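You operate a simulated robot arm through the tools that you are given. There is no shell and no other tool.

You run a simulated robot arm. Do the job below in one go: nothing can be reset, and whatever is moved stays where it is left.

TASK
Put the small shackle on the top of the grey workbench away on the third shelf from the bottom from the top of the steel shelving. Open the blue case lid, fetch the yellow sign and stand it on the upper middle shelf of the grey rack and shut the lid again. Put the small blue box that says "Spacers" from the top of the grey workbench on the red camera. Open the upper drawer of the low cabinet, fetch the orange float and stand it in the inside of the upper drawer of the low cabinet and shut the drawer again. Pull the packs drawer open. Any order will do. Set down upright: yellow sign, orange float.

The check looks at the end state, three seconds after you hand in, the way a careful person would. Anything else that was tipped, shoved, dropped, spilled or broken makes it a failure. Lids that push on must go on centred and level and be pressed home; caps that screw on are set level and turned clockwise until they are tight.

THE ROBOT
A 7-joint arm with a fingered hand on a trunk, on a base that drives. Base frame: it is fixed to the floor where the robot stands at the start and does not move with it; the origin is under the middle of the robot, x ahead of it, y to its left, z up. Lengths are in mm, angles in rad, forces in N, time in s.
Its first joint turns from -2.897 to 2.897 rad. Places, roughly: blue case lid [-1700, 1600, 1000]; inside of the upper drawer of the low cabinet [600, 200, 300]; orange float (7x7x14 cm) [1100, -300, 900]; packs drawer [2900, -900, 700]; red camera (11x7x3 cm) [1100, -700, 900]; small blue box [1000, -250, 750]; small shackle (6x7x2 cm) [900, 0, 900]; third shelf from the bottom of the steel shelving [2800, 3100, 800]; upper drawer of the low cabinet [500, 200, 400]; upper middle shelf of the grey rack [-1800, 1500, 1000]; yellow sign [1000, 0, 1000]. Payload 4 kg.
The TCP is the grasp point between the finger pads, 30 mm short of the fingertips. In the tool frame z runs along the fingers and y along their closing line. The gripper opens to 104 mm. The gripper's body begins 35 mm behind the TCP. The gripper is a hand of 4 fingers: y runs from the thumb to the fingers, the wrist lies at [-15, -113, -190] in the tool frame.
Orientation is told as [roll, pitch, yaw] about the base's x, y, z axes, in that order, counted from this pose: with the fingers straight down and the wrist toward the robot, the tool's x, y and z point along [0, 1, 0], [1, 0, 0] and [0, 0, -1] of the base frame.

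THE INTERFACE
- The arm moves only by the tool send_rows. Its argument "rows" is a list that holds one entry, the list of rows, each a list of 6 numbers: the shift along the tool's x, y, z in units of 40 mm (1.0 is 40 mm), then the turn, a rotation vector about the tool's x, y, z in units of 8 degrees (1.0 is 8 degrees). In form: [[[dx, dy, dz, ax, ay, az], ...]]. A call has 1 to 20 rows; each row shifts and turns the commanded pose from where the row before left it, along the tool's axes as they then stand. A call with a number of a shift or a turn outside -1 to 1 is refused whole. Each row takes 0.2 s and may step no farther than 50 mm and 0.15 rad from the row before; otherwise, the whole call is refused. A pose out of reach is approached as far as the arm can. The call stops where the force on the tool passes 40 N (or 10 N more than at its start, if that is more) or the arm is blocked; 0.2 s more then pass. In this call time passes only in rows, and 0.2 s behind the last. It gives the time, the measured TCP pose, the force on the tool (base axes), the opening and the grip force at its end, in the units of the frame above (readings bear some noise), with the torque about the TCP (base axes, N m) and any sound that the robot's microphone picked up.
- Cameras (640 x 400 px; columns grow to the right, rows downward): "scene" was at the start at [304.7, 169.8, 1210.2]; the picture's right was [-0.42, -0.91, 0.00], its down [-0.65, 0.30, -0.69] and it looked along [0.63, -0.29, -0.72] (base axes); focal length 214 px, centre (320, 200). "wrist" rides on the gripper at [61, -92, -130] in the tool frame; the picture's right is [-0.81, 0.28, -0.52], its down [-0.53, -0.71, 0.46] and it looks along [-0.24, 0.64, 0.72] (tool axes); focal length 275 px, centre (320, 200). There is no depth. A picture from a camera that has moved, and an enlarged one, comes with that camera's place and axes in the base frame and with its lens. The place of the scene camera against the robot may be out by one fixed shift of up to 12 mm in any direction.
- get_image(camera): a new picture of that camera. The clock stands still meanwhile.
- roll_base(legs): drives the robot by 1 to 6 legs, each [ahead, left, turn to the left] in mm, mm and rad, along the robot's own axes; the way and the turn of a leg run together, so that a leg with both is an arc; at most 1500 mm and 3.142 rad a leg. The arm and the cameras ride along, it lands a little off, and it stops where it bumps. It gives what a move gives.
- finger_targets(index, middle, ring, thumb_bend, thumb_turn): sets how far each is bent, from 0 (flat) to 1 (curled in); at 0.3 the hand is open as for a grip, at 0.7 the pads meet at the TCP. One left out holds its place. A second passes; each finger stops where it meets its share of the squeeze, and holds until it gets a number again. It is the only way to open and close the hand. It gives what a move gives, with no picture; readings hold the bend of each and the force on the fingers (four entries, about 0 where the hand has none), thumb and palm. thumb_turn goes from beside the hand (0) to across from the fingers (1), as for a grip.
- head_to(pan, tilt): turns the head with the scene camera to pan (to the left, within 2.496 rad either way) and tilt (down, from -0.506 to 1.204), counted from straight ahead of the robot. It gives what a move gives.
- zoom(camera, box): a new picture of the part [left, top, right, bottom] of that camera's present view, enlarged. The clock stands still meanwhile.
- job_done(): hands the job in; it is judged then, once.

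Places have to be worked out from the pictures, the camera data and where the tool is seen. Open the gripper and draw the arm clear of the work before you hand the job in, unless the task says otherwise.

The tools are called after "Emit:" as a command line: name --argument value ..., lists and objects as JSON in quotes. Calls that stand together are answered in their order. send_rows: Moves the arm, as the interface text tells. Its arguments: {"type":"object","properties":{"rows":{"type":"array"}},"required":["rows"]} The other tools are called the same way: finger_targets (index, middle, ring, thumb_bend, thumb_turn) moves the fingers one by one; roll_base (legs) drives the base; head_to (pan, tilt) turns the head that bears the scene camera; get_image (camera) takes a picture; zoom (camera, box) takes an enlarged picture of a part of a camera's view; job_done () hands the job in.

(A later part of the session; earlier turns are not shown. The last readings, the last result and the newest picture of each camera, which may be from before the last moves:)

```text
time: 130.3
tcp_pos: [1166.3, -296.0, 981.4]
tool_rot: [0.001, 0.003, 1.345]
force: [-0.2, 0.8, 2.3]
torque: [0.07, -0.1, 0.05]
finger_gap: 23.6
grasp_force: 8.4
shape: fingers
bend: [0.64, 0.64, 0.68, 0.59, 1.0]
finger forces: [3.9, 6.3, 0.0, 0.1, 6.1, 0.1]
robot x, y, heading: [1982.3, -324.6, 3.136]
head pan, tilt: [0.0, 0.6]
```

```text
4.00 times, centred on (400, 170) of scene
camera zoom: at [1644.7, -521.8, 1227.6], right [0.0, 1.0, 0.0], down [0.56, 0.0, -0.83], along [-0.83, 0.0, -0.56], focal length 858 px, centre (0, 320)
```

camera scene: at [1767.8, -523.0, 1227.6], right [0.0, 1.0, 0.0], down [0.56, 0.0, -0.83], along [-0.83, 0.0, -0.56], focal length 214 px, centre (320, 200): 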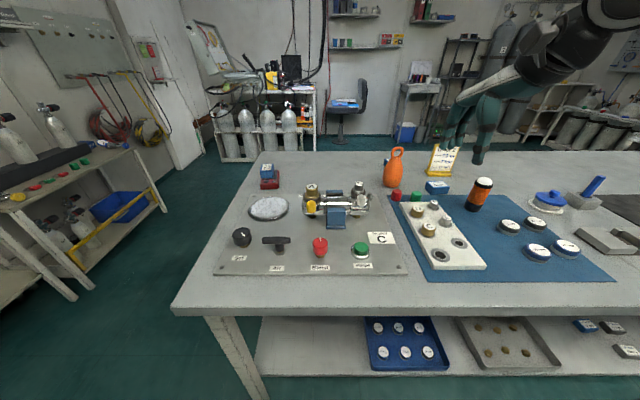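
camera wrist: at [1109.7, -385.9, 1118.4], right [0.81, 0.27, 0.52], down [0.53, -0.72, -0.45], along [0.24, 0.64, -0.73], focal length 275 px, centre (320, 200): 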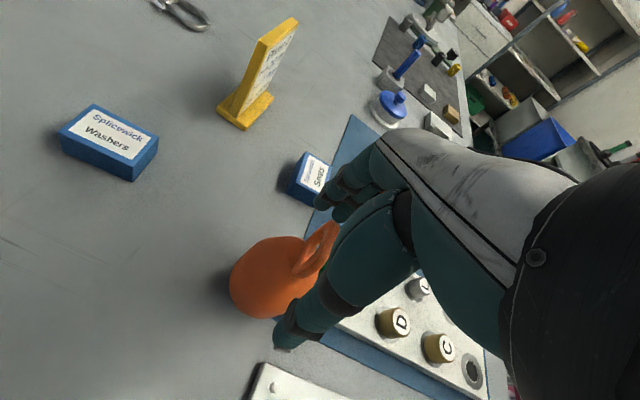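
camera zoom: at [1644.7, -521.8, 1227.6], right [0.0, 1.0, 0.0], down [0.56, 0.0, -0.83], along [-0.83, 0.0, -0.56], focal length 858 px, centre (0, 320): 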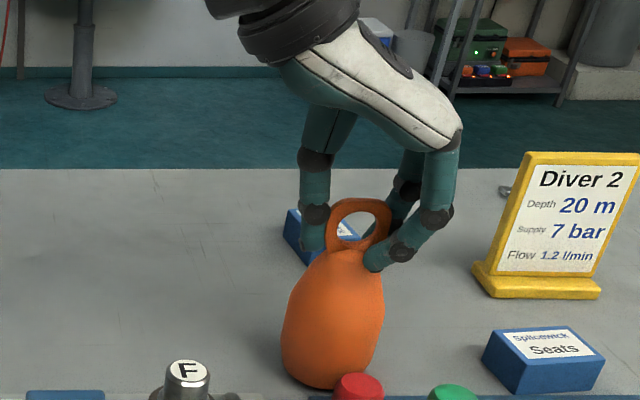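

Thumb, index and middle hold the neck of the loop (8 N). I firm the grip slightly and lift a little to test.

Emit:
finger_targets --index 0.73 --middle 0.73 --ring 0.68 --thumb_bend 0.72

Emit:
send_rows --rows '[[[0, 0, -0.2, 0, 0, 0], [0, 0, -0.3, 0, 0, 0], [0, 0, -0.5, 0, 0, 0]]]'

Emit:
zoom --camera "scene" --box '[340, 120, 460, 220]'

Emit:
get_image --camera "wrist"

```text
time: 131.3
tcp_pos: [1166.0, -298.2, 982.1]
tool_rot: [0.0, 0.002, 1.345]
force: [0.5, 1.2, 5.9]
torque: [0.18, -0.15, 0.0]
finger_gap: 20.3
grasp_force: 16.8
shape: fingers
bend: [0.72, 0.65, 0.68, 0.59, 1.0]
finger forces: [10.2, 9.7, 0.0, 0.0, 12.5, 0.0]
robot x, y, heading: [1984.4, -323.6, 3.135]
head pan, tilt: [0.0, 0.6]
```

```text
time: 132.1
tcp_pos: [1167.5, -296.5, 1020.6]
tool_rot: [-0.003, 0.003, 1.345]
force: [0.5, 0.2, -1.1]
torque: [0.03, 0.01, -0.01]
finger_gap: 1.4
grasp_force: 5.1
shape: fingers
bend: [0.73, 0.73, 0.68, 0.67, 1.0]
finger forces: [3.2, 2.6, 0.0, 0.0, 3.9, 0.1]
robot x, y, heading: [1983.8, -326.1, 3.135]
head pan, tilt: [0.0, 0.6]
```

```text
4.00 times, centred on (400, 170) of scene
camera zoom: at [1644.5, -521.9, 1227.5], right [0.0, 1.0, 0.0], down [0.57, 0.0, -0.82], along [-0.82, 0.0, -0.57], focal length 858 px, centre (0, 320)
```

zoom: 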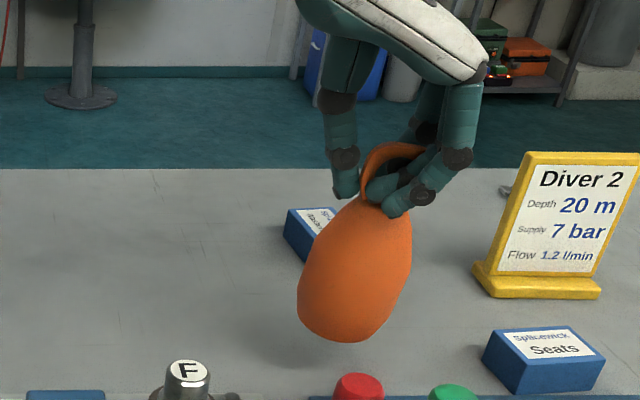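

```text
taken
camera wrist: at [1089.5, -370.5, 1150.3], right [0.85, 0.09, 0.52], down [0.36, -0.82, -0.45], along [0.38, 0.57, -0.73], focal length 275 px, centre (320, 200)
```

wrist: 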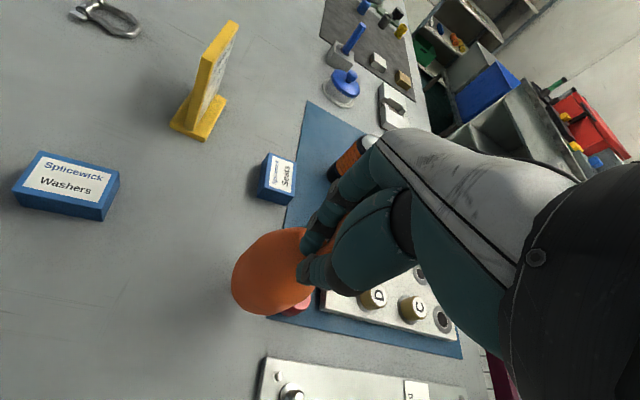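

The float is lifted, hanging near-plumb with a finger through its loop, so it cannot drop. I raise it well clear and draw it in toward the robot.

Emit:
send_rows --rows '[[[0, 0, -0.5, 0, 0, 0], [0, 0, -0.6, 0, 0, 0], [0, 0, -0.6, 0, 0, 0], [0, 0, -0.6, 0, 0, 0], [0, 0, -0.5, 0, 0, 0], [-0.4, 0.09, -0.2, 0, 0, 0], [-0.5, 0.11, 0, 0, 0, 0], [-0.5, 0.11, 0, 0, 0, 0], [-0.4, 0.1, 0, 0, 0, 0]]]'

Emit:
get_image --camera "scene"

Emit:
get_image --camera "wrist"

```text
time: 134.1
tcp_pos: [1240.5, -292.9, 1140.4]
tool_rot: [0.001, 0.002, 1.344]
force: [0.0, -0.1, -2.0]
torque: [-0.02, 0.03, -0.03]
finger_gap: 1.3
grasp_force: 4.5
shape: fingers
bend: [0.73, 0.73, 0.68, 0.67, 1.0]
finger forces: [3.4, 2.6, 0.1, 0.0, 3.6, 0.1]
robot x, y, heading: [1979.2, -327.6, 3.136]
head pan, tilt: [0.0, 0.6]
```

```text
taken
camera scene: at [1644.5, -521.9, 1227.5], right [0.0, 1.0, 0.0], down [0.57, 0.0, -0.82], along [-0.82, 0.0, -0.57], focal length 214 px, centre (320, 200)
```

scene: 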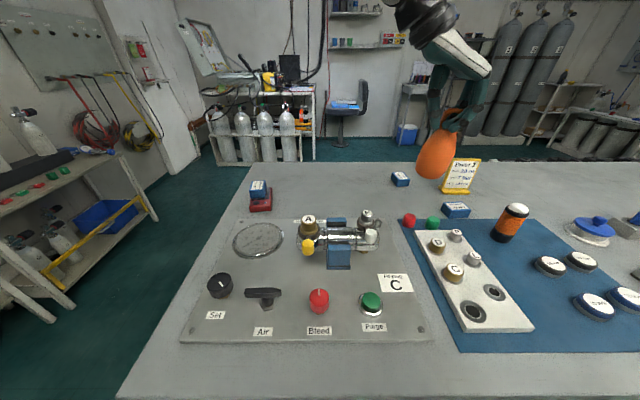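

```text
taken
camera wrist: at [1161.9, -368.4, 1271.1], right [0.85, 0.09, 0.52], down [0.36, -0.82, -0.45], along [0.38, 0.57, -0.73], focal length 275 px, centre (320, 200)
```

wrist: 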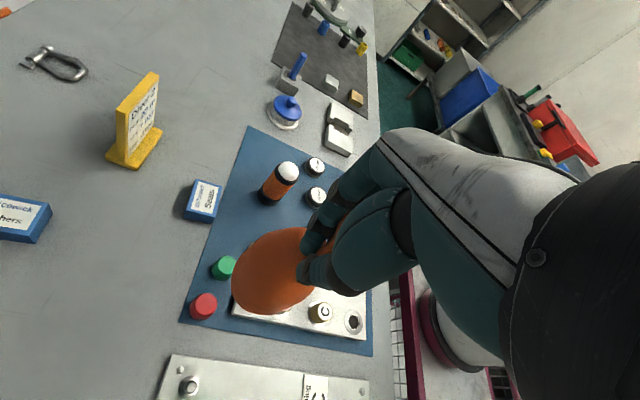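

The float weighs about 0.2 kg and hangs steady; the table items are undisturbed. I back away, turn right to face +y, reverse down the aisle, and strafe back round to the front in stages.

Emit:
roll_base --legs '[[-110, 0, 0], [0, 0, -1.566]]'

Emit:
get_image --camera "wrist"

Emit:
roll_base --legs '[[-1110, 0, 0]]'

Emit:
get_image --camera "wrist"

```text
time: 139.1
tcp_pos: [2119.1, 415.5, 1140.3]
tool_rot: [0.001, 0.003, -0.219]
force: [-0.1, 0.1, -1.5]
torque: [0.02, 0.03, -0.02]
finger_gap: 1.4
grasp_force: 3.5
shape: fingers
bend: [0.73, 0.73, 0.68, 0.67, 1.0]
finger forces: [2.6, 2.0, 0.1, 0.1, 3.4, 0.0]
robot x, y, heading: [2090.2, -327.2, 1.578]
head pan, tilt: [0.0, 0.6]
```

```text
taken
camera wrist: at [2045.9, 495.8, 1271.1], right [0.09, -0.85, 0.52], down [-0.81, -0.36, -0.45], along [0.57, -0.38, -0.73], focal length 275 px, centre (320, 200)
```

wrist: 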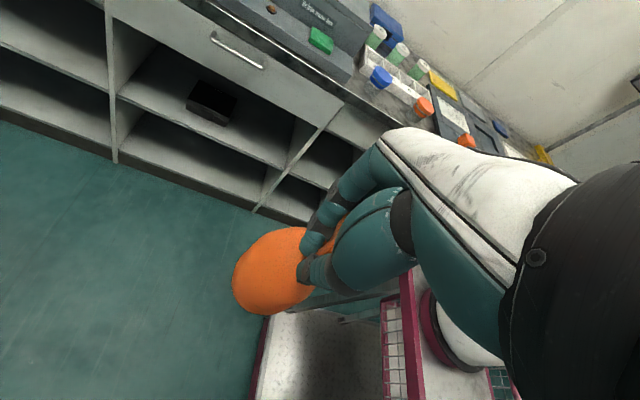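

```text
time: 144.8
tcp_pos: [2122.5, -699.6, 1140.8]
tool_rot: [0.0, 0.002, -0.229]
force: [-0.3, 0.0, -1.1]
torque: [0.01, -0.01, 0.0]
finger_gap: 1.5
grasp_force: 4.1
shape: fingers
bend: [0.73, 0.73, 0.68, 0.67, 1.0]
finger forces: [2.8, 1.9, 0.1, 0.0, 3.3, 0.0]
robot x, y, heading: [2086.1, -1439.0, 1.566]
head pan, tilt: [0.0, 0.6]
```

```text
taken
camera wrist: at [2050.3, -618.4, 1271.1], right [0.08, -0.85, 0.52], down [-0.82, -0.36, -0.45], along [0.57, -0.38, -0.73], focal length 275 px, centre (320, 200)
```

wrist: 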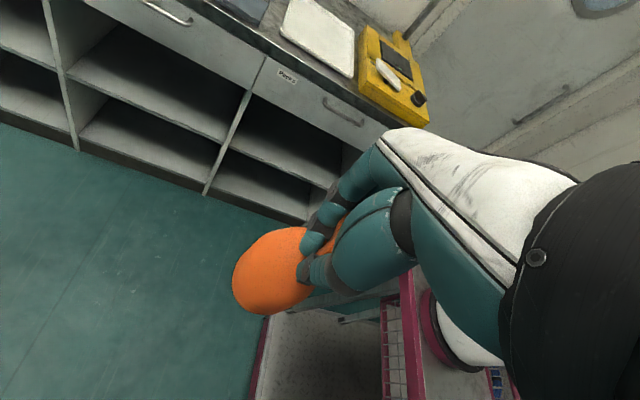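

The float rides steadily. I strafe left through the passage toward the front.

Emit:
roll_base --legs '[[40, 1200, 0]]'

Emit:
roll_base --legs '[[0, 1200, 0]]'

Emit:
head_to --pan 0.3 --tilt 0.6

Emit:
get_image --camera "scene"

Emit:
get_image --camera "wrist"

```text
time: 150.9
tcp_pos: [917.8, -652.9, 1140.4]
tool_rot: [-0.001, 0.003, -0.223]
force: [-0.1, -1.0, -0.8]
torque: [0.0, 0.02, 0.01]
finger_gap: 1.4
grasp_force: 3.8
shape: fingers
bend: [0.73, 0.73, 0.68, 0.67, 1.0]
finger forces: [2.7, 2.0, 0.0, 0.0, 3.2, 0.0]
robot x, y, heading: [886.9, -1396.7, 1.567]
head pan, tilt: [0.0, 0.6]
```

```text
time: 157.0
tcp_pos: [-281.4, -640.9, 1139.8]
tool_rot: [0.0, 0.001, -0.241]
force: [-0.2, 0.5, -1.0]
torque: [-0.03, 0.02, 0.04]
finger_gap: 1.2
grasp_force: 3.6
shape: fingers
bend: [0.73, 0.73, 0.68, 0.67, 1.0]
finger forces: [2.6, 2.1, 0.0, 0.0, 3.4, 0.0]
robot x, y, heading: [-325.8, -1380.4, 1.551]
head pan, tilt: [0.0, 0.6]
```

```text
time: 157.8
tcp_pos: [-280.7, -640.6, 1140.0]
tool_rot: [-0.001, 0.001, -0.24]
force: [0.3, -0.1, -1.4]
torque: [0.02, -0.02, 0.0]
finger_gap: 1.3
grasp_force: 4.0
shape: fingers
bend: [0.73, 0.73, 0.68, 0.67, 1.0]
finger forces: [2.7, 2.2, 0.0, 0.0, 3.3, 0.0]
robot x, y, heading: [-320.8, -1378.0, 1.554]
head pan, tilt: [0.3, 0.6]
```

```text
taken
camera scene: at [-553.8, -1049.6, 1227.6], right [0.96, 0.28, 0.0], down [0.16, -0.54, -0.82], along [-0.23, 0.79, -0.57], focal length 214 px, centre (320, 200)
```

scene: 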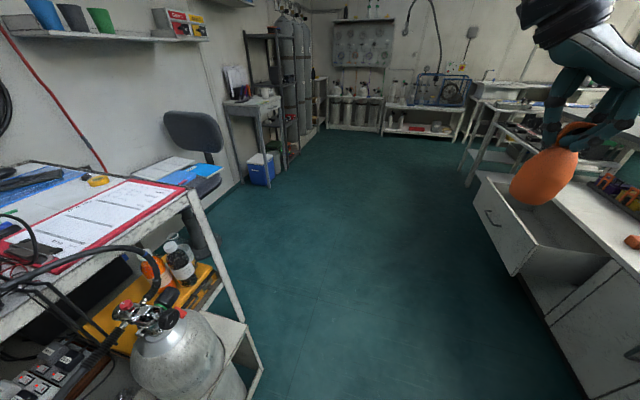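

```text
taken
camera wrist: at [-353.2, -558.7, 1271.1], right [0.07, -0.85, 0.52], down [-0.82, -0.35, -0.45], along [0.57, -0.39, -0.73], focal length 275 px, centre (320, 200)
```

wrist: 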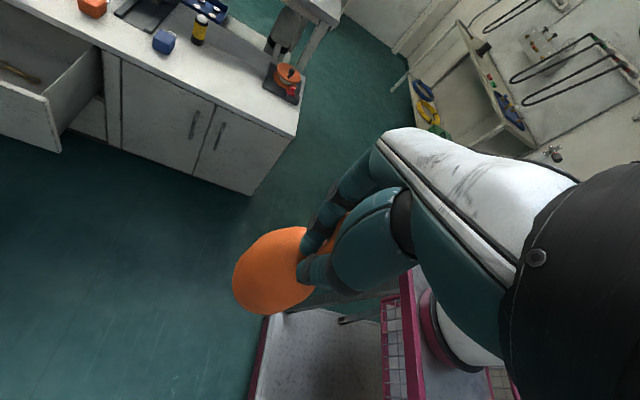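

Clear floor ahead. I drive forward in front of the open drawer, keeping clear of it, and turn right to face it.

Emit:
roll_base --legs '[[1330, 170, 0], [0, 0, -1.554]]'

Emit:
head_to --pan 0.0 --tilt 0.9

Emit:
get_image --camera "scene"

Emit:
get_image --camera "wrist"

```text
time: 168.5
tcp_pos: [268.5, -70.4, 1140.4]
tool_rot: [-0.002, 0.0, -1.813]
force: [-0.6, 0.3, -1.6]
torque: [0.01, 0.01, -0.01]
finger_gap: 1.0
grasp_force: 3.7
shape: fingers
bend: [0.73, 0.73, 0.68, 0.67, 1.0]
finger forces: [2.3, 1.4, 0.0, 0.0, 3.2, 0.0]
robot x, y, heading: [-472.6, -22.2, -0.022]
head pan, tilt: [0.3, 0.6]
```

```text
time: 169.3
tcp_pos: [269.2, -70.9, 1140.0]
tool_rot: [-0.003, 0.004, -1.812]
force: [-0.1, 0.2, -1.3]
torque: [-0.03, -0.02, 0.01]
finger_gap: 1.6
grasp_force: 3.1
shape: fingers
bend: [0.73, 0.73, 0.68, 0.67, 1.0]
finger forces: [2.3, 1.4, 0.1, 0.0, 3.2, 0.1]
robot x, y, heading: [-474.0, -30.2, -0.019]
head pan, tilt: [0.0, 0.901]
```

```text
taken
camera scene: at [-160.7, 172.3, 1202.8], right [-0.02, -1.0, 0.0], down [-0.78, 0.02, -0.62], along [0.62, -0.01, -0.78], focal length 214 px, centre (320, 200)
```

scene: 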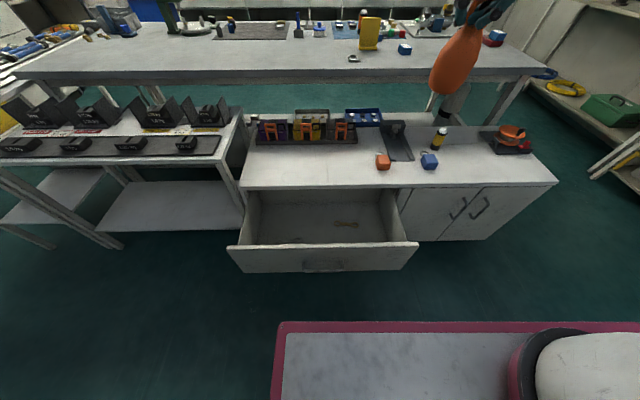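

```text
taken
camera wrist: at [352.5, 4.0, 1271.1], right [-0.85, -0.07, 0.52], down [-0.35, 0.82, -0.45], along [-0.39, -0.57, -0.73], focal length 275 px, centre (320, 200)
```

wrist: 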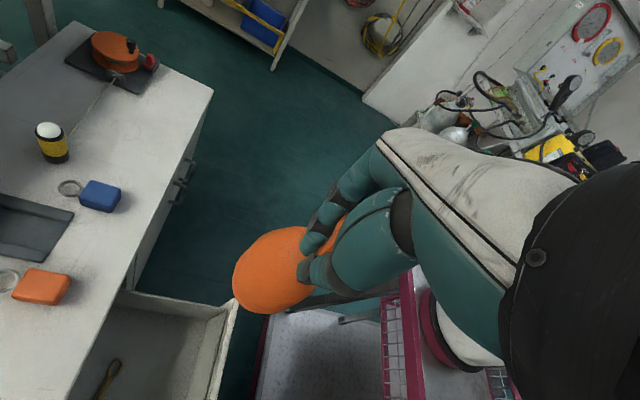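

I'm facing the drawer; a small wrench-like item lies at about (410,35) inside, so I'll place the float around (305,190). I turn the hand so the wrist is toward the robot, and reposition the base closer.

Emit:
send_rows --rows '[[[0, 0, 0, 0, 0, -0.95], [0, 0, 0, 0, 0, -0.95], [0, 0, 0, 0, 0, -0.95], [0, 0, 0, 0, 0, -0.95], [0, 0, 0, 0, 0, -0.95], [0, 0, 0, 0, 0, -0.95], [0, 0, 0, 0, 0, -0.95], [0, 0, 0, 0, 0, -0.95], [0, 0, 0, 0, 0, -0.95], [0, 0, 0, 0, 0, -0.95], [0, 0, 0, 0, 0, -0.95], [0, 0, 0, 0, 0, -0.95], [0, 0, 0, 0, 0, -0.95], [0, 0, 0, 0, 0, -0.6]]]'

Emit:
roll_base --legs '[[90, 180, 0.02]]'

Emit:
get_image --camera "scene"

Emit:
get_image --camera "wrist"

```text
time: 172.3
tcp_pos: [268.1, -70.6, 1139.9]
tool_rot: [0.004, 0.001, -0.004]
force: [-0.5, 0.2, -0.8]
torque: [0.02, 0.01, -0.01]
finger_gap: 0.8
grasp_force: 3.7
shape: fingers
bend: [0.73, 0.73, 0.68, 0.68, 1.0]
finger forces: [2.5, 1.7, 0.0, 0.0, 2.9, 0.0]
robot x, y, heading: [-471.5, -22.0, -0.02]
head pan, tilt: [0.0, 0.901]
```

```text
time: 173.9
tcp_pos: [361.6, 129.6, 1140.4]
tool_rot: [0.003, -0.001, 0.017]
force: [-1.2, 0.2, -0.6]
torque: [0.0, -0.02, -0.04]
finger_gap: 0.9
grasp_force: 3.8
shape: fingers
bend: [0.73, 0.73, 0.68, 0.68, 1.0]
finger forces: [2.7, 1.9, 0.0, 0.1, 2.8, 0.0]
robot x, y, heading: [-383.5, 158.1, 0.005]
head pan, tilt: [0.0, 0.901]
```

```text
taken
camera scene: at [-73.8, 363.2, 1202.8], right [0.0, -1.0, 0.0], down [-0.78, 0.0, -0.62], along [0.62, 0.0, -0.78], focal length 214 px, centre (320, 200)
```

scene: 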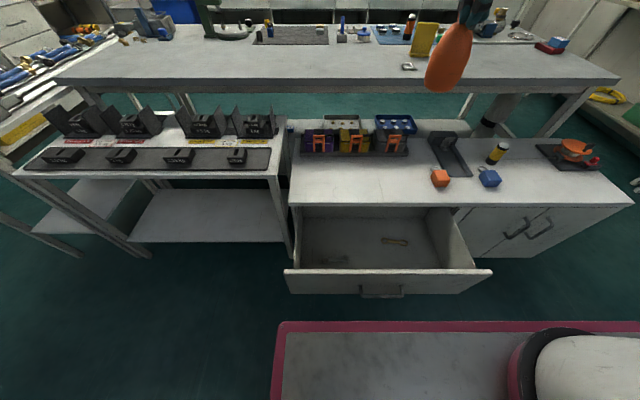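

```text
taken
camera wrist: at [270.7, 190.0, 1270.8], right [0.29, -0.81, 0.52], down [-0.7, -0.54, -0.46], along [0.65, -0.23, -0.73], focal length 275 px, centre (320, 200)
```

wrist: 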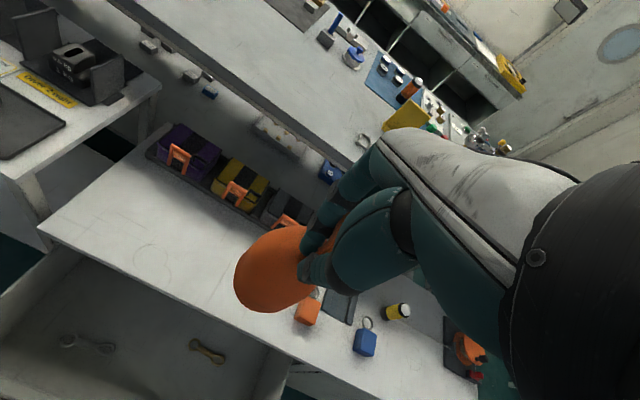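

Two small things lie in the drawer. I zoom to see where the floor is free.

Emit:
zoom --camera "scene" --box '[280, 195, 500, 305]'

Emit:
zoom --camera "wrist" --box '[0, 200, 330, 400]'

```text
2.91 times, centred on (390, 250) of scene
camera zoom: at [-73.8, 363.2, 1202.8], right [0.0, -1.0, 0.0], down [-0.78, 0.0, -0.62], along [0.62, 0.0, -0.78], focal length 624 px, centre (116, 54)
```

zoom: 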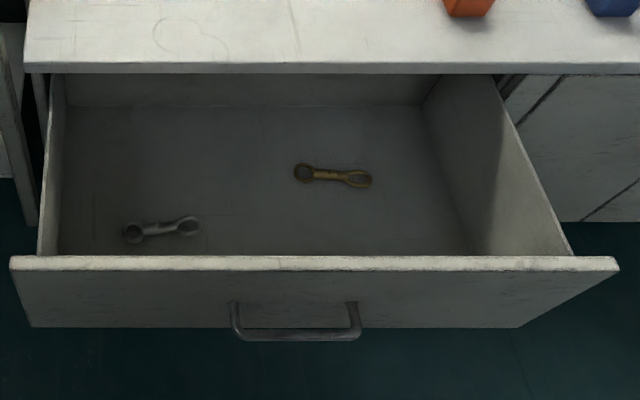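

```text
1.94 times, centred on (165, 300) of wrist
camera zoom: at [270.7, 190.0, 1270.8], right [0.29, -0.81, 0.52], down [-0.7, -0.54, -0.46], along [0.65, -0.23, -0.73], focal length 534 px, centre (621, 6)
```

zoom: 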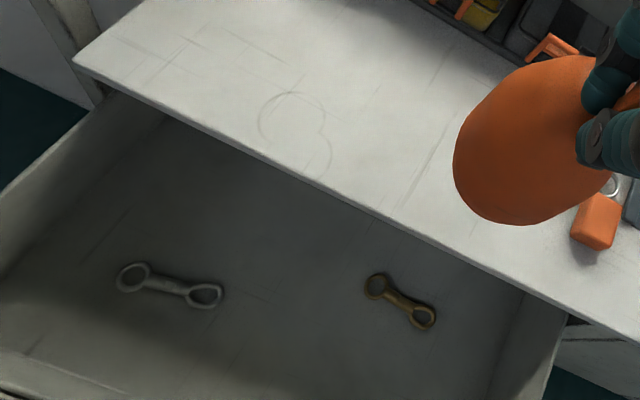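

The drawer floor is at z≈335; silver and brass spanners lie at (290,302) and (374,35). I'll stand the float midway, near (308,168). I back up 30 mm and descend over the drawer.

Emit:
roll_base --legs '[[-30, 0, 0]]'

Emit:
send_rows --rows '[[[0.45, -0.35, 0.5, 0, 0, 0], [0.45, -0.3, 0.8, 0, 0, 0], [0, 0, 1, 0, 0, 0], [0, 0, 1, 0, 0, 0], [0, 0, 1, 0, 0, 0], [0, 0, 1, 0, 0, 0], [0, 0, 1, 0, 0, 0], [0, 0, 1, 0, 0, 0], [0, 0, 1, 0, 0, 0], [0, 0, 1, 0, 0, 0], [0, 0, 1, 0, 0, 0], [0, 0, 1, 0, 0, 0]]]'

Emit:
get_image --camera "scene"

Emit:
get_image --camera "wrist"

```text
time: 174.7
tcp_pos: [330.5, 129.1, 1140.4]
tool_rot: [0.001, -0.001, 0.017]
force: [0.3, -0.3, -1.3]
torque: [-0.01, -0.01, -0.01]
finger_gap: 0.5
grasp_force: 3.9
shape: fingers
bend: [0.73, 0.73, 0.68, 0.68, 1.0]
finger forces: [2.9, 2.0, 0.0, 0.1, 2.9, 0.1]
robot x, y, heading: [-409.3, 162.0, 0.003]
head pan, tilt: [0.0, 0.901]
```

```text
time: 177.3
tcp_pos: [304.5, 164.6, 683.1]
tool_rot: [0.005, -0.001, 0.017]
force: [-0.2, -0.3, -1.8]
torque: [0.02, 0.01, -0.04]
finger_gap: 0.0
grasp_force: 4.0
shape: fingers
bend: [0.73, 0.73, 0.68, 0.68, 1.0]
finger forces: [3.1, 2.6, 0.0, 0.0, 2.5, 0.1]
robot x, y, heading: [-410.5, 157.8, 0.003]
head pan, tilt: [0.0, 0.901]
```

```text
taken
camera scene: at [-103.9, 363.2, 1202.8], right [0.0, -1.0, 0.0], down [-0.78, 0.0, -0.62], along [0.62, 0.0, -0.78], focal length 214 px, centre (320, 200)
```

scene: 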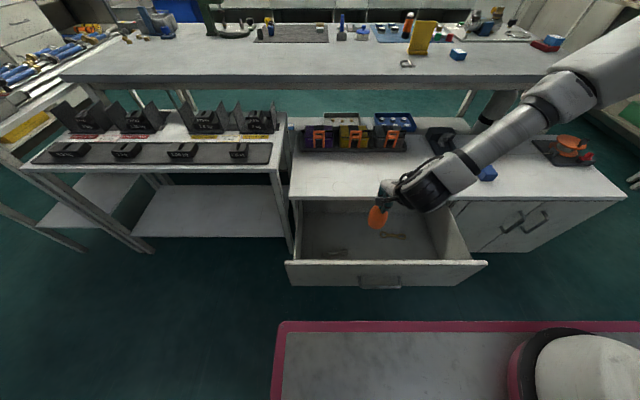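

```text
taken
camera wrist: at [212.8, 224.6, 814.8], right [0.29, -0.81, 0.52], down [-0.7, -0.54, -0.46], along [0.65, -0.23, -0.72], focal length 275 px, centre (320, 200)
```

wrist: 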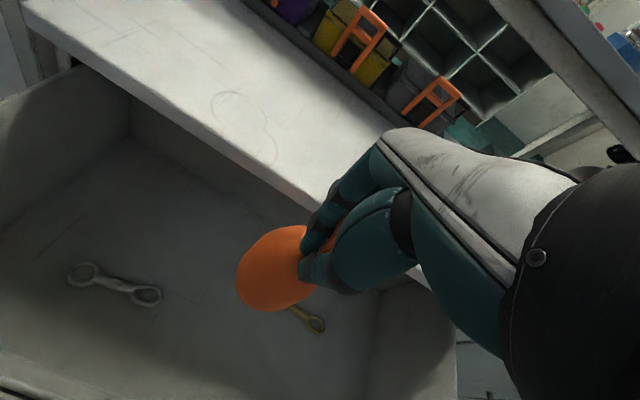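

Clear on all sides. I continue down to about TCP z≈500 and look again.

Emit:
send_rows --rows '[[[0, 0, 1, 0, 0, 0], [0, 0, 1, 0, 0, 0], [0, 0, 1, 0, 0, 0], [0, 0, 1, 0, 0, 0], [0, 0, 0.4, 0, 0, 0]]]'

Emit:
zoom --camera "scene" --box '[280, 180, 500, 305]'

Emit:
get_image --camera "wrist"

```text
time: 178.5
tcp_pos: [308.3, 166.7, 536.7]
tool_rot: [0.0, 0.002, 0.018]
force: [0.4, 0.2, -0.5]
torque: [0.02, 0.01, 0.03]
finger_gap: 0.0
grasp_force: 4.2
shape: fingers
bend: [0.73, 0.73, 0.68, 0.68, 1.0]
finger forces: [3.5, 3.0, 0.0, 0.1, 2.2, 0.0]
out of reach, approached as far as the arm can: row 4, 5
robot x, y, heading: [-413.7, 157.9, 0.003]
head pan, tilt: [0.0, 0.901]
```

```text
2.91 times, centred on (390, 242) of scene
camera zoom: at [-103.8, 363.0, 1202.8], right [0.0, -1.0, 0.0], down [-0.78, 0.0, -0.62], along [0.62, 0.0, -0.78], focal length 624 px, centre (116, 76)
```

zoom: 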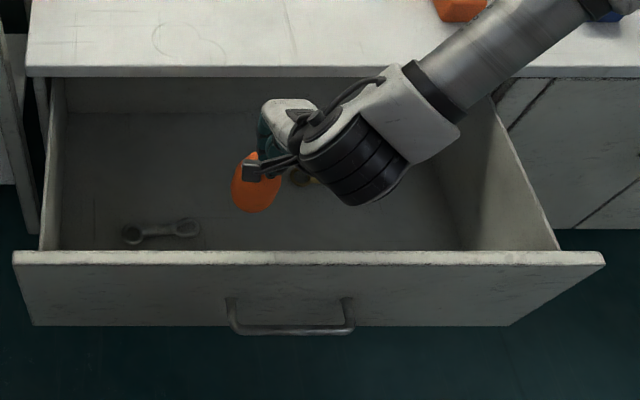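

```text
taken
camera wrist: at [217.9, 227.4, 668.0], right [0.29, -0.81, 0.52], down [-0.7, -0.54, -0.46], along [0.65, -0.23, -0.73], focal length 275 px, centre (320, 200)
```

wrist: 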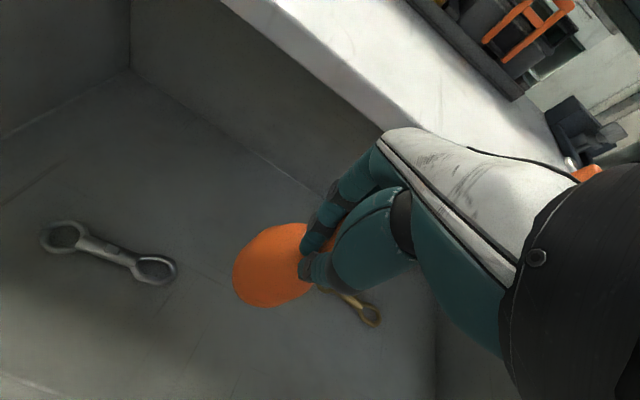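

The arm stopped short at z≈537 with this base position. I test a different stand-off: base back 70 mm, tool forward 70 mm, then down.

Emit:
roll_base --legs '[[-70, 0, 0]]'

Emit:
send_rows --rows '[[[0, 0.9, 0, 0, 0, 0], [0, 0.85, 0, 0, 0, 0], [0, 0, 0.5, 0, 0, 0], [0, 0, 0.5, 0, 0, 0]]]'

```text
time: 179.6
tcp_pos: [237.1, 168.8, 536.3]
tool_rot: [0.002, 0.002, 0.019]
force: [0.5, 0.7, -1.1]
torque: [0.01, 0.0, 0.02]
finger_gap: 0.1
grasp_force: 4.3
shape: fingers
bend: [0.73, 0.73, 0.68, 0.68, 1.0]
finger forces: [3.7, 3.2, 0.1, 0.0, 2.0, 0.1]
robot x, y, heading: [-481.7, 160.8, 0.007]
head pan, tilt: [0.0, 0.901]
```

```text
time: 180.6
tcp_pos: [307.1, 167.9, 497.1]
tool_rot: [0.002, 0.002, 0.02]
force: [0.5, -0.4, -0.9]
torque: [-0.05, -0.01, -0.02]
finger_gap: 0.0
grasp_force: 4.9
shape: fingers
bend: [0.73, 0.73, 0.68, 0.69, 1.0]
finger forces: [3.9, 3.5, 0.0, 0.0, 2.2, 0.0]
robot x, y, heading: [-477.5, 158.1, 0.004]
head pan, tilt: [0.0, 0.901]
```

That works. I keep lowering in small steps, watching for contact with the drawer floor.

Emit:
send_rows --rows '[[[0, 0, 0.3, 0, 0, 0], [0, 0, 0.2, 0, 0, 0]]]'

Emit:
get_image --camera "wrist"

Emit:
zoom --camera "scene" --box '[280, 160, 480, 285]'

```text
time: 181.2
tcp_pos: [308.4, 168.6, 474.7]
tool_rot: [0.002, 0.0, 0.02]
force: [-1.0, 0.1, 6.6]
torque: [-0.02, -0.06, 0.0]
finger_gap: 0.0
grasp_force: 7.3
shape: fingers
bend: [0.73, 0.73, 0.68, 0.69, 1.0]
finger forces: [6.0, 4.6, 0.0, 0.0, 2.8, 0.1]
robot x, y, heading: [-479.1, 156.4, 0.006]
head pan, tilt: [0.0, 0.901]
```

```text
taken
camera wrist: at [217.8, 229.1, 607.4], right [0.29, -0.81, 0.52], down [-0.7, -0.55, -0.46], along [0.65, -0.23, -0.73], focal length 275 px, centre (320, 200)
```

wrist: 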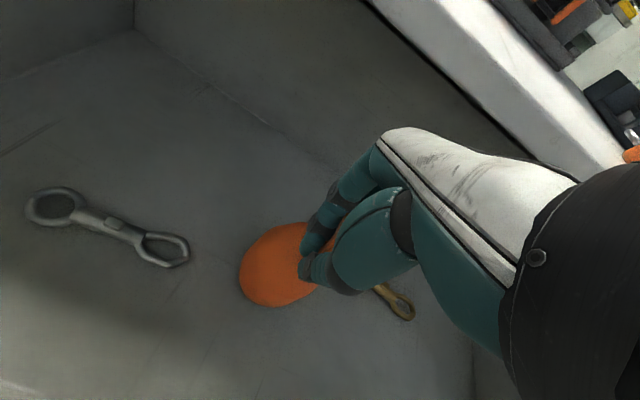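

```text
3.20 times, centred on (380, 222) of scene
camera zoom: at [-174.6, 363.3, 1202.8], right [0.0, -1.0, 0.0], down [-0.78, 0.0, -0.62], along [0.62, 0.0, -0.78], focal length 686 px, centre (128, 128)
```

zoom: 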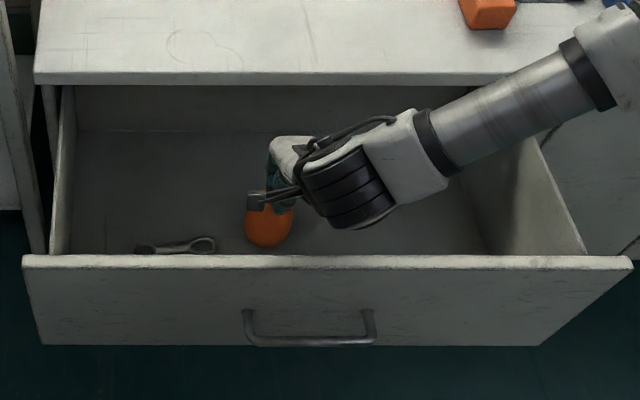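

The float's base is on the drawer floor (6.6 N). I open the fingers in stages and watch that it stays upright.

Emit:
finger_targets --index 0.62 --middle 0.62 --ring 0.6 --thumb_bend 0.58

Emit:
zoom --camera "wrist" --box '[180, 160, 420, 340]'

Emit:
finger_targets --index 0.5 --middle 0.5 --ring 0.5 --thumb_bend 0.45

Emit:
zoom --camera "wrist" --box '[180, 160, 420, 340]'

```text
time: 182.2
tcp_pos: [309.1, 169.6, 476.3]
tool_rot: [0.0, 0.002, 0.017]
force: [-0.9, 0.7, 1.3]
torque: [0.0, 0.04, -0.01]
finger_gap: 26.1
grasp_force: 2.6
shape: fingers
bend: [0.63, 0.62, 0.6, 0.57, 1.0]
finger forces: [3.0, 2.7, 0.0, 0.0, 0.1, 0.1]
robot x, y, heading: [-481.8, 163.0, 0.007]
head pan, tilt: [0.0, 0.901]
```

```text
2.22 times, centred on (300, 250) of wrist
camera zoom: at [217.6, 228.8, 606.9], right [0.29, -0.81, 0.52], down [-0.7, -0.55, -0.45], along [0.65, -0.23, -0.73], focal length 612 px, centre (364, 89)
```

zoom: 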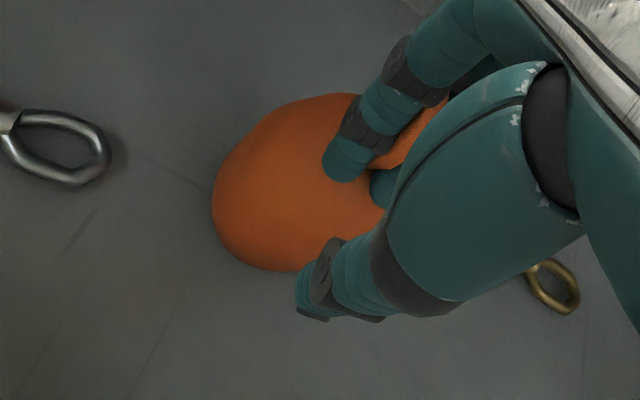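

```text
time: 183.2
tcp_pos: [308.8, 169.4, 475.8]
tool_rot: [0.002, 0.0, 0.017]
force: [-0.8, 0.4, 1.2]
torque: [0.0, 0.02, 0.0]
finger_gap: 56.5
grasp_force: 1.9
shape: fingers
bend: [0.51, 0.5, 0.5, 0.45, 0.99]
finger forces: [1.4, 1.4, 0.0, 0.0, 0.0, 0.0]
robot x, y, heading: [-479.5, 157.8, 0.003]
head pan, tilt: [0.0, 0.901]
```

```text
2.22 times, centred on (300, 250) of wrist
camera zoom: at [217.7, 228.9, 607.0], right [0.29, -0.81, 0.52], down [-0.7, -0.55, -0.45], along [0.65, -0.23, -0.73], focal length 612 px, centre (364, 89)
```

zoom: 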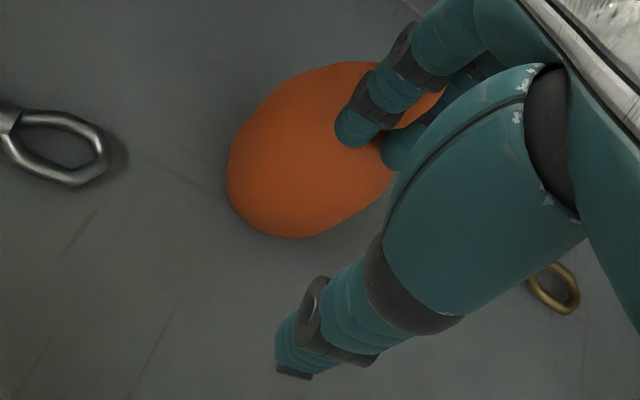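

The fingers inside the loop are dragging it slightly; I check the tilt from the scene camera before opening further.

Emit:
zoom --camera "scene" --box '[330, 190, 410, 250]'

Emit:
head_to --pan -0.3 --tilt 0.9

Emit:
zoom --camera "scene" --box '[220, 160, 400, 280]'

```text
6.67 times, centred on (370, 220) of scene
camera zoom: at [-174.4, 363.3, 1202.8], right [0.0, -1.0, 0.0], down [-0.78, 0.0, -0.62], along [0.62, 0.0, -0.78], focal length 1430 px, centre (-13, 67)
```

zoom: 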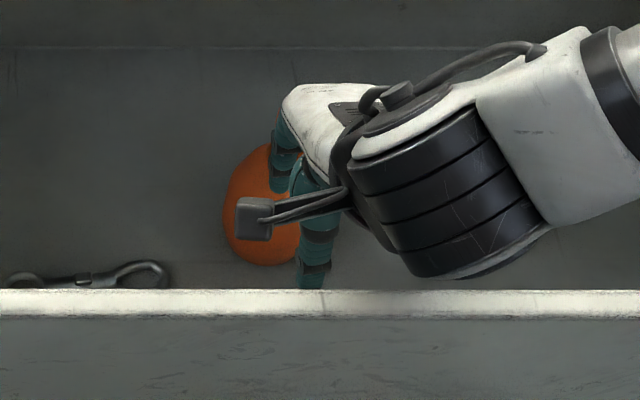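

```text
time: 183.9
tcp_pos: [308.8, 169.0, 477.0]
tool_rot: [0.002, 0.003, 0.017]
force: [-0.6, 0.0, 0.2]
torque: [-0.03, 0.06, 0.03]
finger_gap: 56.6
grasp_force: 1.2
shape: fingers
bend: [0.51, 0.5, 0.5, 0.45, 0.99]
finger forces: [1.3, 1.3, 0.1, 0.0, 0.0, 0.1]
robot x, y, heading: [-480.2, 155.3, 0.003]
head pan, tilt: [-0.3, 0.901]
```

```text
3.33 times, centred on (310, 220) of scene
camera zoom: at [-177.6, 341.0, 1202.8], right [-0.29, -0.96, 0.0], down [-0.75, 0.23, -0.62], along [0.59, -0.18, -0.78], focal length 715 px, centre (353, 133)
```

zoom: 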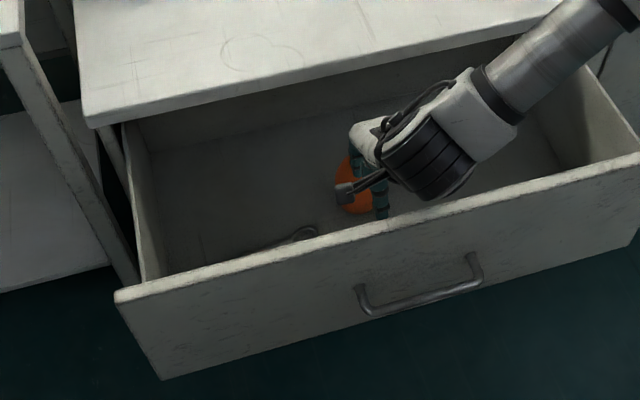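

The fingers still press 1.3 N on the loop. I shift the hand 8 mm back toward the robot to relieve it.

Emit:
send_rows --rows '[[[0, -0.2, 0, 0, 0, 0]]]'

Emit:
zoom --camera "wrist" --box '[180, 160, 420, 340]'

```text
time: 184.3
tcp_pos: [301.3, 167.0, 475.7]
tool_rot: [0.002, 0.0, 0.017]
force: [-0.1, 0.5, 0.3]
torque: [0.01, -0.02, 0.02]
finger_gap: 57.1
grasp_force: 0.8
shape: fingers
bend: [0.51, 0.5, 0.5, 0.45, 0.99]
finger forces: [1.5, 0.8, 0.0, 0.0, 0.0, 0.0]
robot x, y, heading: [-482.4, 159.4, 0.004]
head pan, tilt: [-0.3, 0.901]
```

```text
2.22 times, centred on (300, 250) of wrist
camera zoom: at [209.8, 228.0, 607.5], right [0.29, -0.81, 0.52], down [-0.71, -0.54, -0.45], along [0.65, -0.23, -0.73], focal length 612 px, centre (364, 89)
```

zoom: 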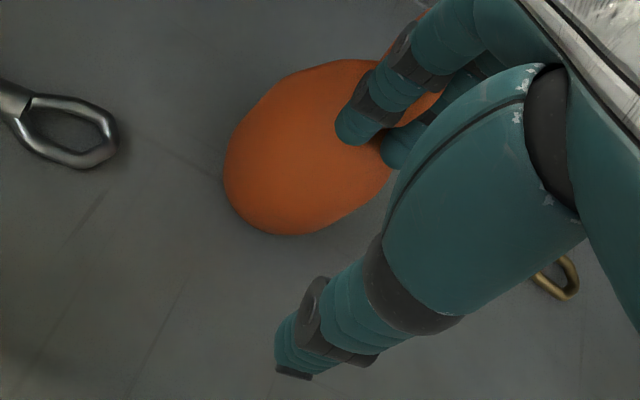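

The float moves with the fingers but stands on the floor. I continue opening gradually, watching it.

Emit:
finger_targets --index 0.42 --middle 0.42 --ring 0.42 --thumb_bend 0.4

Emit:
zoom --camera "wrist" --box '[180, 130, 420, 310]'

```text
time: 185.3
tcp_pos: [300.1, 168.5, 475.9]
tool_rot: [0.001, 0.003, 0.017]
force: [-0.4, 0.6, 1.5]
torque: [-0.01, -0.01, 0.01]
finger_gap: 74.5
grasp_force: 0.3
shape: fingers
bend: [0.43, 0.42, 0.42, 0.4, 0.99]
finger forces: [0.6, 0.1, 0.1, 0.0, 0.0, 0.0]
robot x, y, heading: [-481.9, 155.6, -0.002]
head pan, tilt: [-0.3, 0.901]
```

```text
2.22 times, centred on (300, 220) of wrist
camera zoom: at [209.5, 228.7, 607.4], right [0.29, -0.81, 0.52], down [-0.7, -0.55, -0.45], along [0.65, -0.23, -0.73], focal length 612 px, centre (364, 156)
```

zoom: 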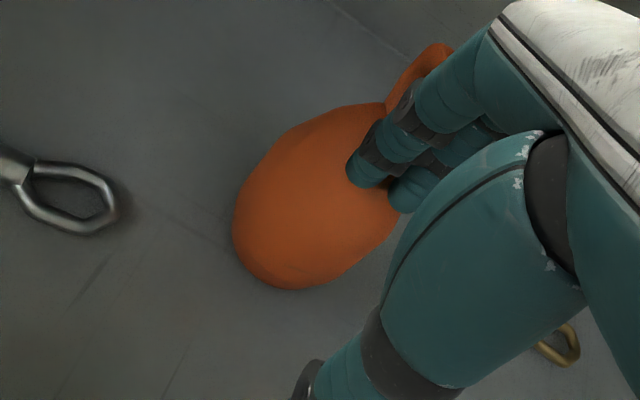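

The loop now appears beyond the fingers (fingers on its near side). I test with a small 8 mm rise to see whether the fingers are free of the loop.

Emit:
send_rows --rows '[[[0, 0, -0.1, 0, 0, 0], [0, 0, -0.1, 0, 0, 0]]]'

Emit:
zoom --camera "wrist" --box '[180, 130, 420, 310]'

```text
time: 185.9
tcp_pos: [300.7, 167.7, 485.3]
tool_rot: [0.003, 0.002, 0.019]
force: [0.2, -0.6, 0.4]
torque: [-0.02, 0.01, -0.02]
finger_gap: 74.4
grasp_force: 0.0
shape: fingers
bend: [0.42, 0.42, 0.42, 0.4, 0.99]
finger forces: [0.1, 0.1, 0.0, 0.0, 0.0, 0.0]
robot x, y, heading: [-486.2, 160.4, 0.004]
head pan, tilt: [-0.3, 0.901]
```

```text
2.22 times, centred on (300, 220) of wrist
camera zoom: at [209.8, 227.5, 615.2], right [0.29, -0.81, 0.52], down [-0.7, -0.54, -0.46], along [0.65, -0.23, -0.73], focal length 612 px, centre (364, 156)
```

zoom: 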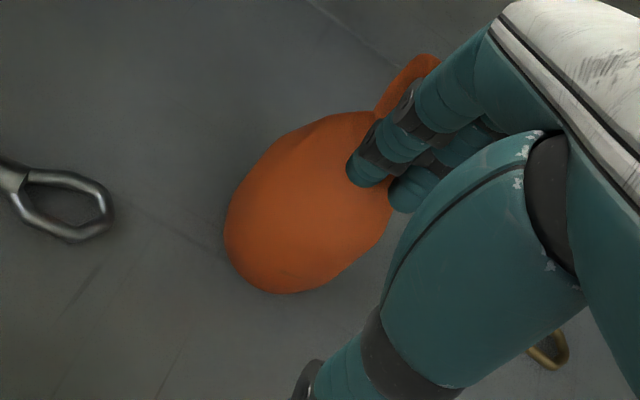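

All finger forces are zero and the float stays put. I rise further in small steps.

Emit:
send_rows --rows '[[[0, 0, -0.3, 0, 0, 0], [0, 0, -0.3, 0, 0, 0], [0, 0, -0.4, 0, 0, 0]]]'

Emit:
get_image --camera "wrist"

```text
time: 186.8
tcp_pos: [299.4, 167.8, 524.8]
tool_rot: [0.002, 0.0, 0.02]
force: [-0.4, -0.6, -0.3]
torque: [-0.02, 0.02, -0.01]
finger_gap: 74.7
grasp_force: 0.0
shape: fingers
bend: [0.42, 0.42, 0.42, 0.4, 0.99]
finger forces: [0.0, 0.1, 0.0, 0.1, 0.1, 0.1]
robot x, y, heading: [-479.7, 159.8, 0.008]
head pan, tilt: [-0.3, 0.901]
```

```text
taken
camera wrist: at [208.2, 227.8, 656.1], right [0.29, -0.81, 0.52], down [-0.7, -0.55, -0.45], along [0.65, -0.23, -0.73], focal length 275 px, centre (320, 200)
```

wrist: 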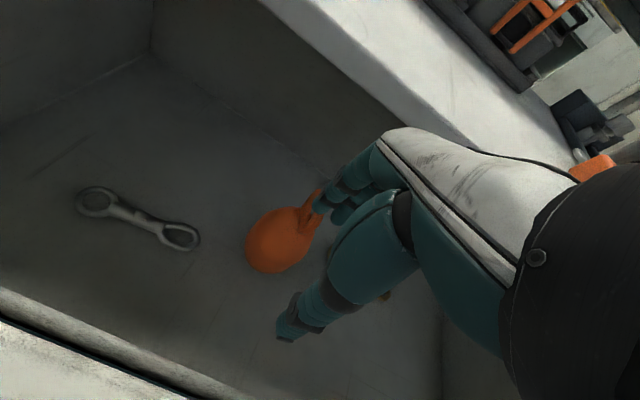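

Free. I lift the hand well out of the drawer and look at the float from both cameras.

Emit:
send_rows --rows '[[[0, 0, -0.6, 0, 0, 0], [0, -0.2, -0.9, 0, 0, 0], [0, -0.2, -0.9, 0, 0, 0], [0, -0.2, -0.9, 0, 0, 0], [0, 0, -0.9, 0, 0, 0], [0, 0, -0.9, 0, 0, 0]]]'

Emit:
get_image --camera "wrist"

Emit:
zoom --camera "scene" --box '[220, 160, 420, 280]'

```text
time: 188.2
tcp_pos: [276.3, 165.5, 729.1]
tool_rot: [0.0, 0.002, 0.018]
force: [-0.7, 0.7, -0.4]
torque: [0.02, 0.01, 0.0]
finger_gap: 75.0
grasp_force: 0.0
shape: fingers
bend: [0.42, 0.42, 0.42, 0.4, 0.99]
finger forces: [0.0, 0.1, 0.0, 0.0, 0.0, 0.0]
robot x, y, heading: [-479.8, 157.8, 0.002]
head pan, tilt: [-0.3, 0.901]
```

```text
taken
camera wrist: at [185.5, 225.2, 860.4], right [0.29, -0.81, 0.52], down [-0.7, -0.55, -0.45], along [0.65, -0.23, -0.73], focal length 275 px, centre (320, 200)
```

wrist: 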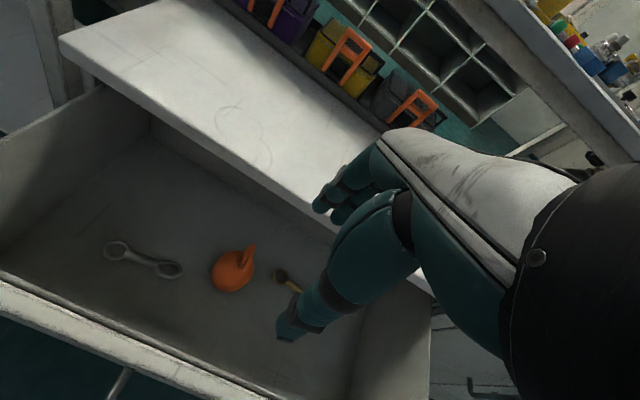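

```text
3.20 times, centred on (320, 220) of scene
camera zoom: at [-177.6, 340.9, 1202.8], right [-0.29, -0.96, 0.0], down [-0.75, 0.23, -0.62], along [0.59, -0.18, -0.78], focal length 686 px, centre (320, 136)
```

zoom: 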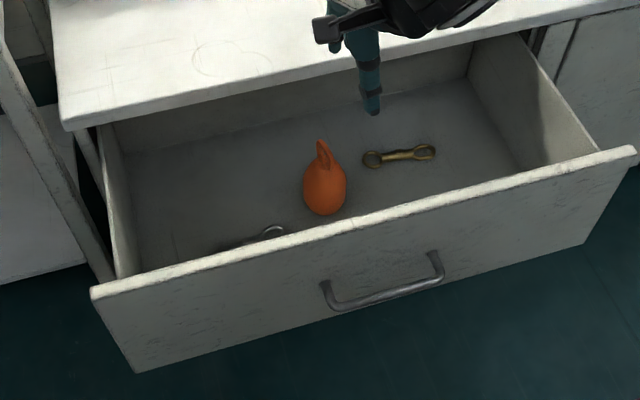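

The float stands upright in the drawer. To shut the drawer I'll re-grip the handle as before: I back the base, then tilt the hand 45° in front of the handle.

Emit:
zoom --camera "wrist" --box '[90, 200, 310, 340]'

Emit:
roll_base --legs '[[-170, 0, 0]]'

Emit:
send_rows --rows '[[[-0.2, 0, 0, -0.95, 0, 0], [-0.2, 0, 0, -0.95, 0, 0], [0, 0, 0, -0.95, 0, 0], [0, 0, 0, -0.95, 0, 0], [0, 0, 0, -0.95, 0, 0], [0, 0, 0, -0.9, 0, 0], [0, -0.7, 0, 0, 0, 0], [0, -0.9, 0.3, 0, 0, 0], [0, -0.7, 0.5, 0, 0, 0]]]'

Emit:
get_image --camera "wrist"

```text
2.86 times, centred on (200, 270) of wrist
camera zoom: at [185.5, 225.2, 860.4], right [0.29, -0.81, 0.52], down [-0.7, -0.55, -0.45], along [0.65, -0.23, -0.73], focal length 786 px, centre (663, 0)
```

zoom: 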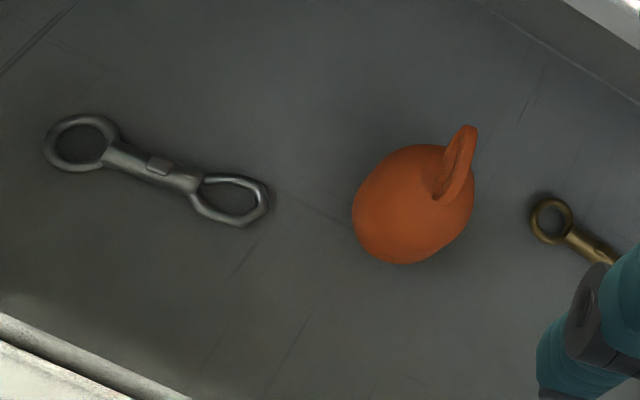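

```text
time: 189.7
tcp_pos: [98.5, 166.9, 728.7]
tool_rot: [0.003, 0.001, 0.02]
force: [0.3, -0.1, 0.9]
torque: [0.03, 0.01, 0.0]
finger_gap: 74.9
grasp_force: 0.1
shape: fingers
bend: [0.42, 0.42, 0.42, 0.4, 0.99]
finger forces: [0.0, 0.0, 0.0, 0.0, 0.0, 0.0]
robot x, y, heading: [-657.8, 156.7, 0.011]
head pan, tilt: [-0.3, 0.901]
```

```text
time: 191.7
tcp_pos: [46.2, 198.9, 684.6]
tool_rot: [-0.023, -0.658, 0.019]
force: [-1.0, -0.5, -0.7]
torque: [-0.01, -0.01, 0.02]
finger_gap: 75.1
grasp_force: 0.1
shape: fingers
bend: [0.42, 0.42, 0.42, 0.4, 0.99]
finger forces: [0.0, 0.0, 0.1, 0.1, 0.0, 0.1]
out of reach, approached as far as the arm can: row 3, 4, 5, 6, 7, 8, 9
robot x, y, heading: [-659.6, 154.8, 0.008]
head pan, tilt: [-0.3, 0.901]
```

```text
taken
camera wrist: at [-104.3, 260.9, 731.1], right [-0.1, -0.8, 0.59], down [-0.28, -0.55, -0.79], along [0.95, -0.24, -0.17], focal length 275 px, centre (320, 200)
```

wrist: 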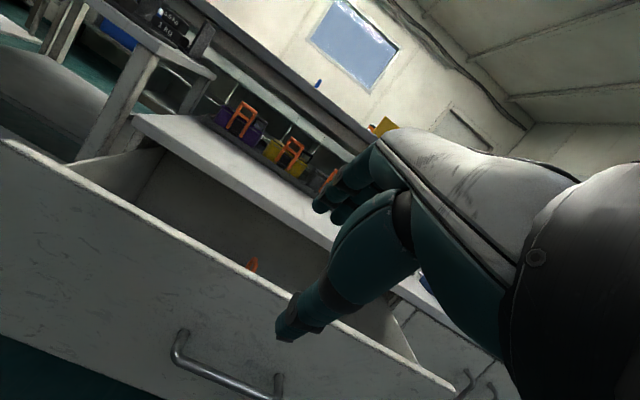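

The arm is at an inner limit up high; lower down it has more room. I bring it straight down in front of the handle.

Emit:
send_rows --rows '[[[0, -0.58, 0.58, 0, 0, 0], [0, -0.58, 0.58, 0, 0, 0], [0, -0.58, 0.58, 0, 0, 0], [0, -0.5, 0.5, 0, 0, 0]]]'

Emit:
get_image --camera "wrist"

```text
time: 192.7
tcp_pos: [27.3, 229.1, 569.2]
tool_rot: [-0.024, -0.661, 0.019]
force: [0.8, -0.7, 0.4]
torque: [0.04, -0.02, -0.01]
finger_gap: 75.1
grasp_force: 0.0
shape: fingers
bend: [0.42, 0.42, 0.42, 0.4, 0.99]
finger forces: [0.0, 0.1, 0.0, 0.0, 0.0, 0.1]
out of reach, approached as far as the arm can: row 1, 2, 3, 4
robot x, y, heading: [-659.2, 158.9, 0.014]
head pan, tilt: [-0.3, 0.901]
```

```text
taken
camera wrist: at [-123.5, 290.4, 615.5], right [-0.1, -0.8, 0.59], down [-0.28, -0.55, -0.79], along [0.95, -0.24, -0.17], focal length 275 px, centre (320, 200)
```

wrist: 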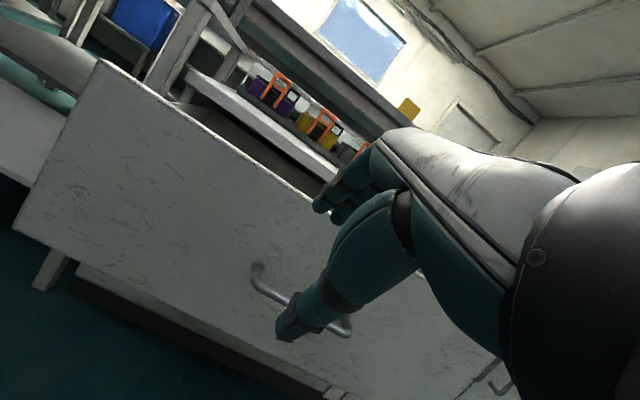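

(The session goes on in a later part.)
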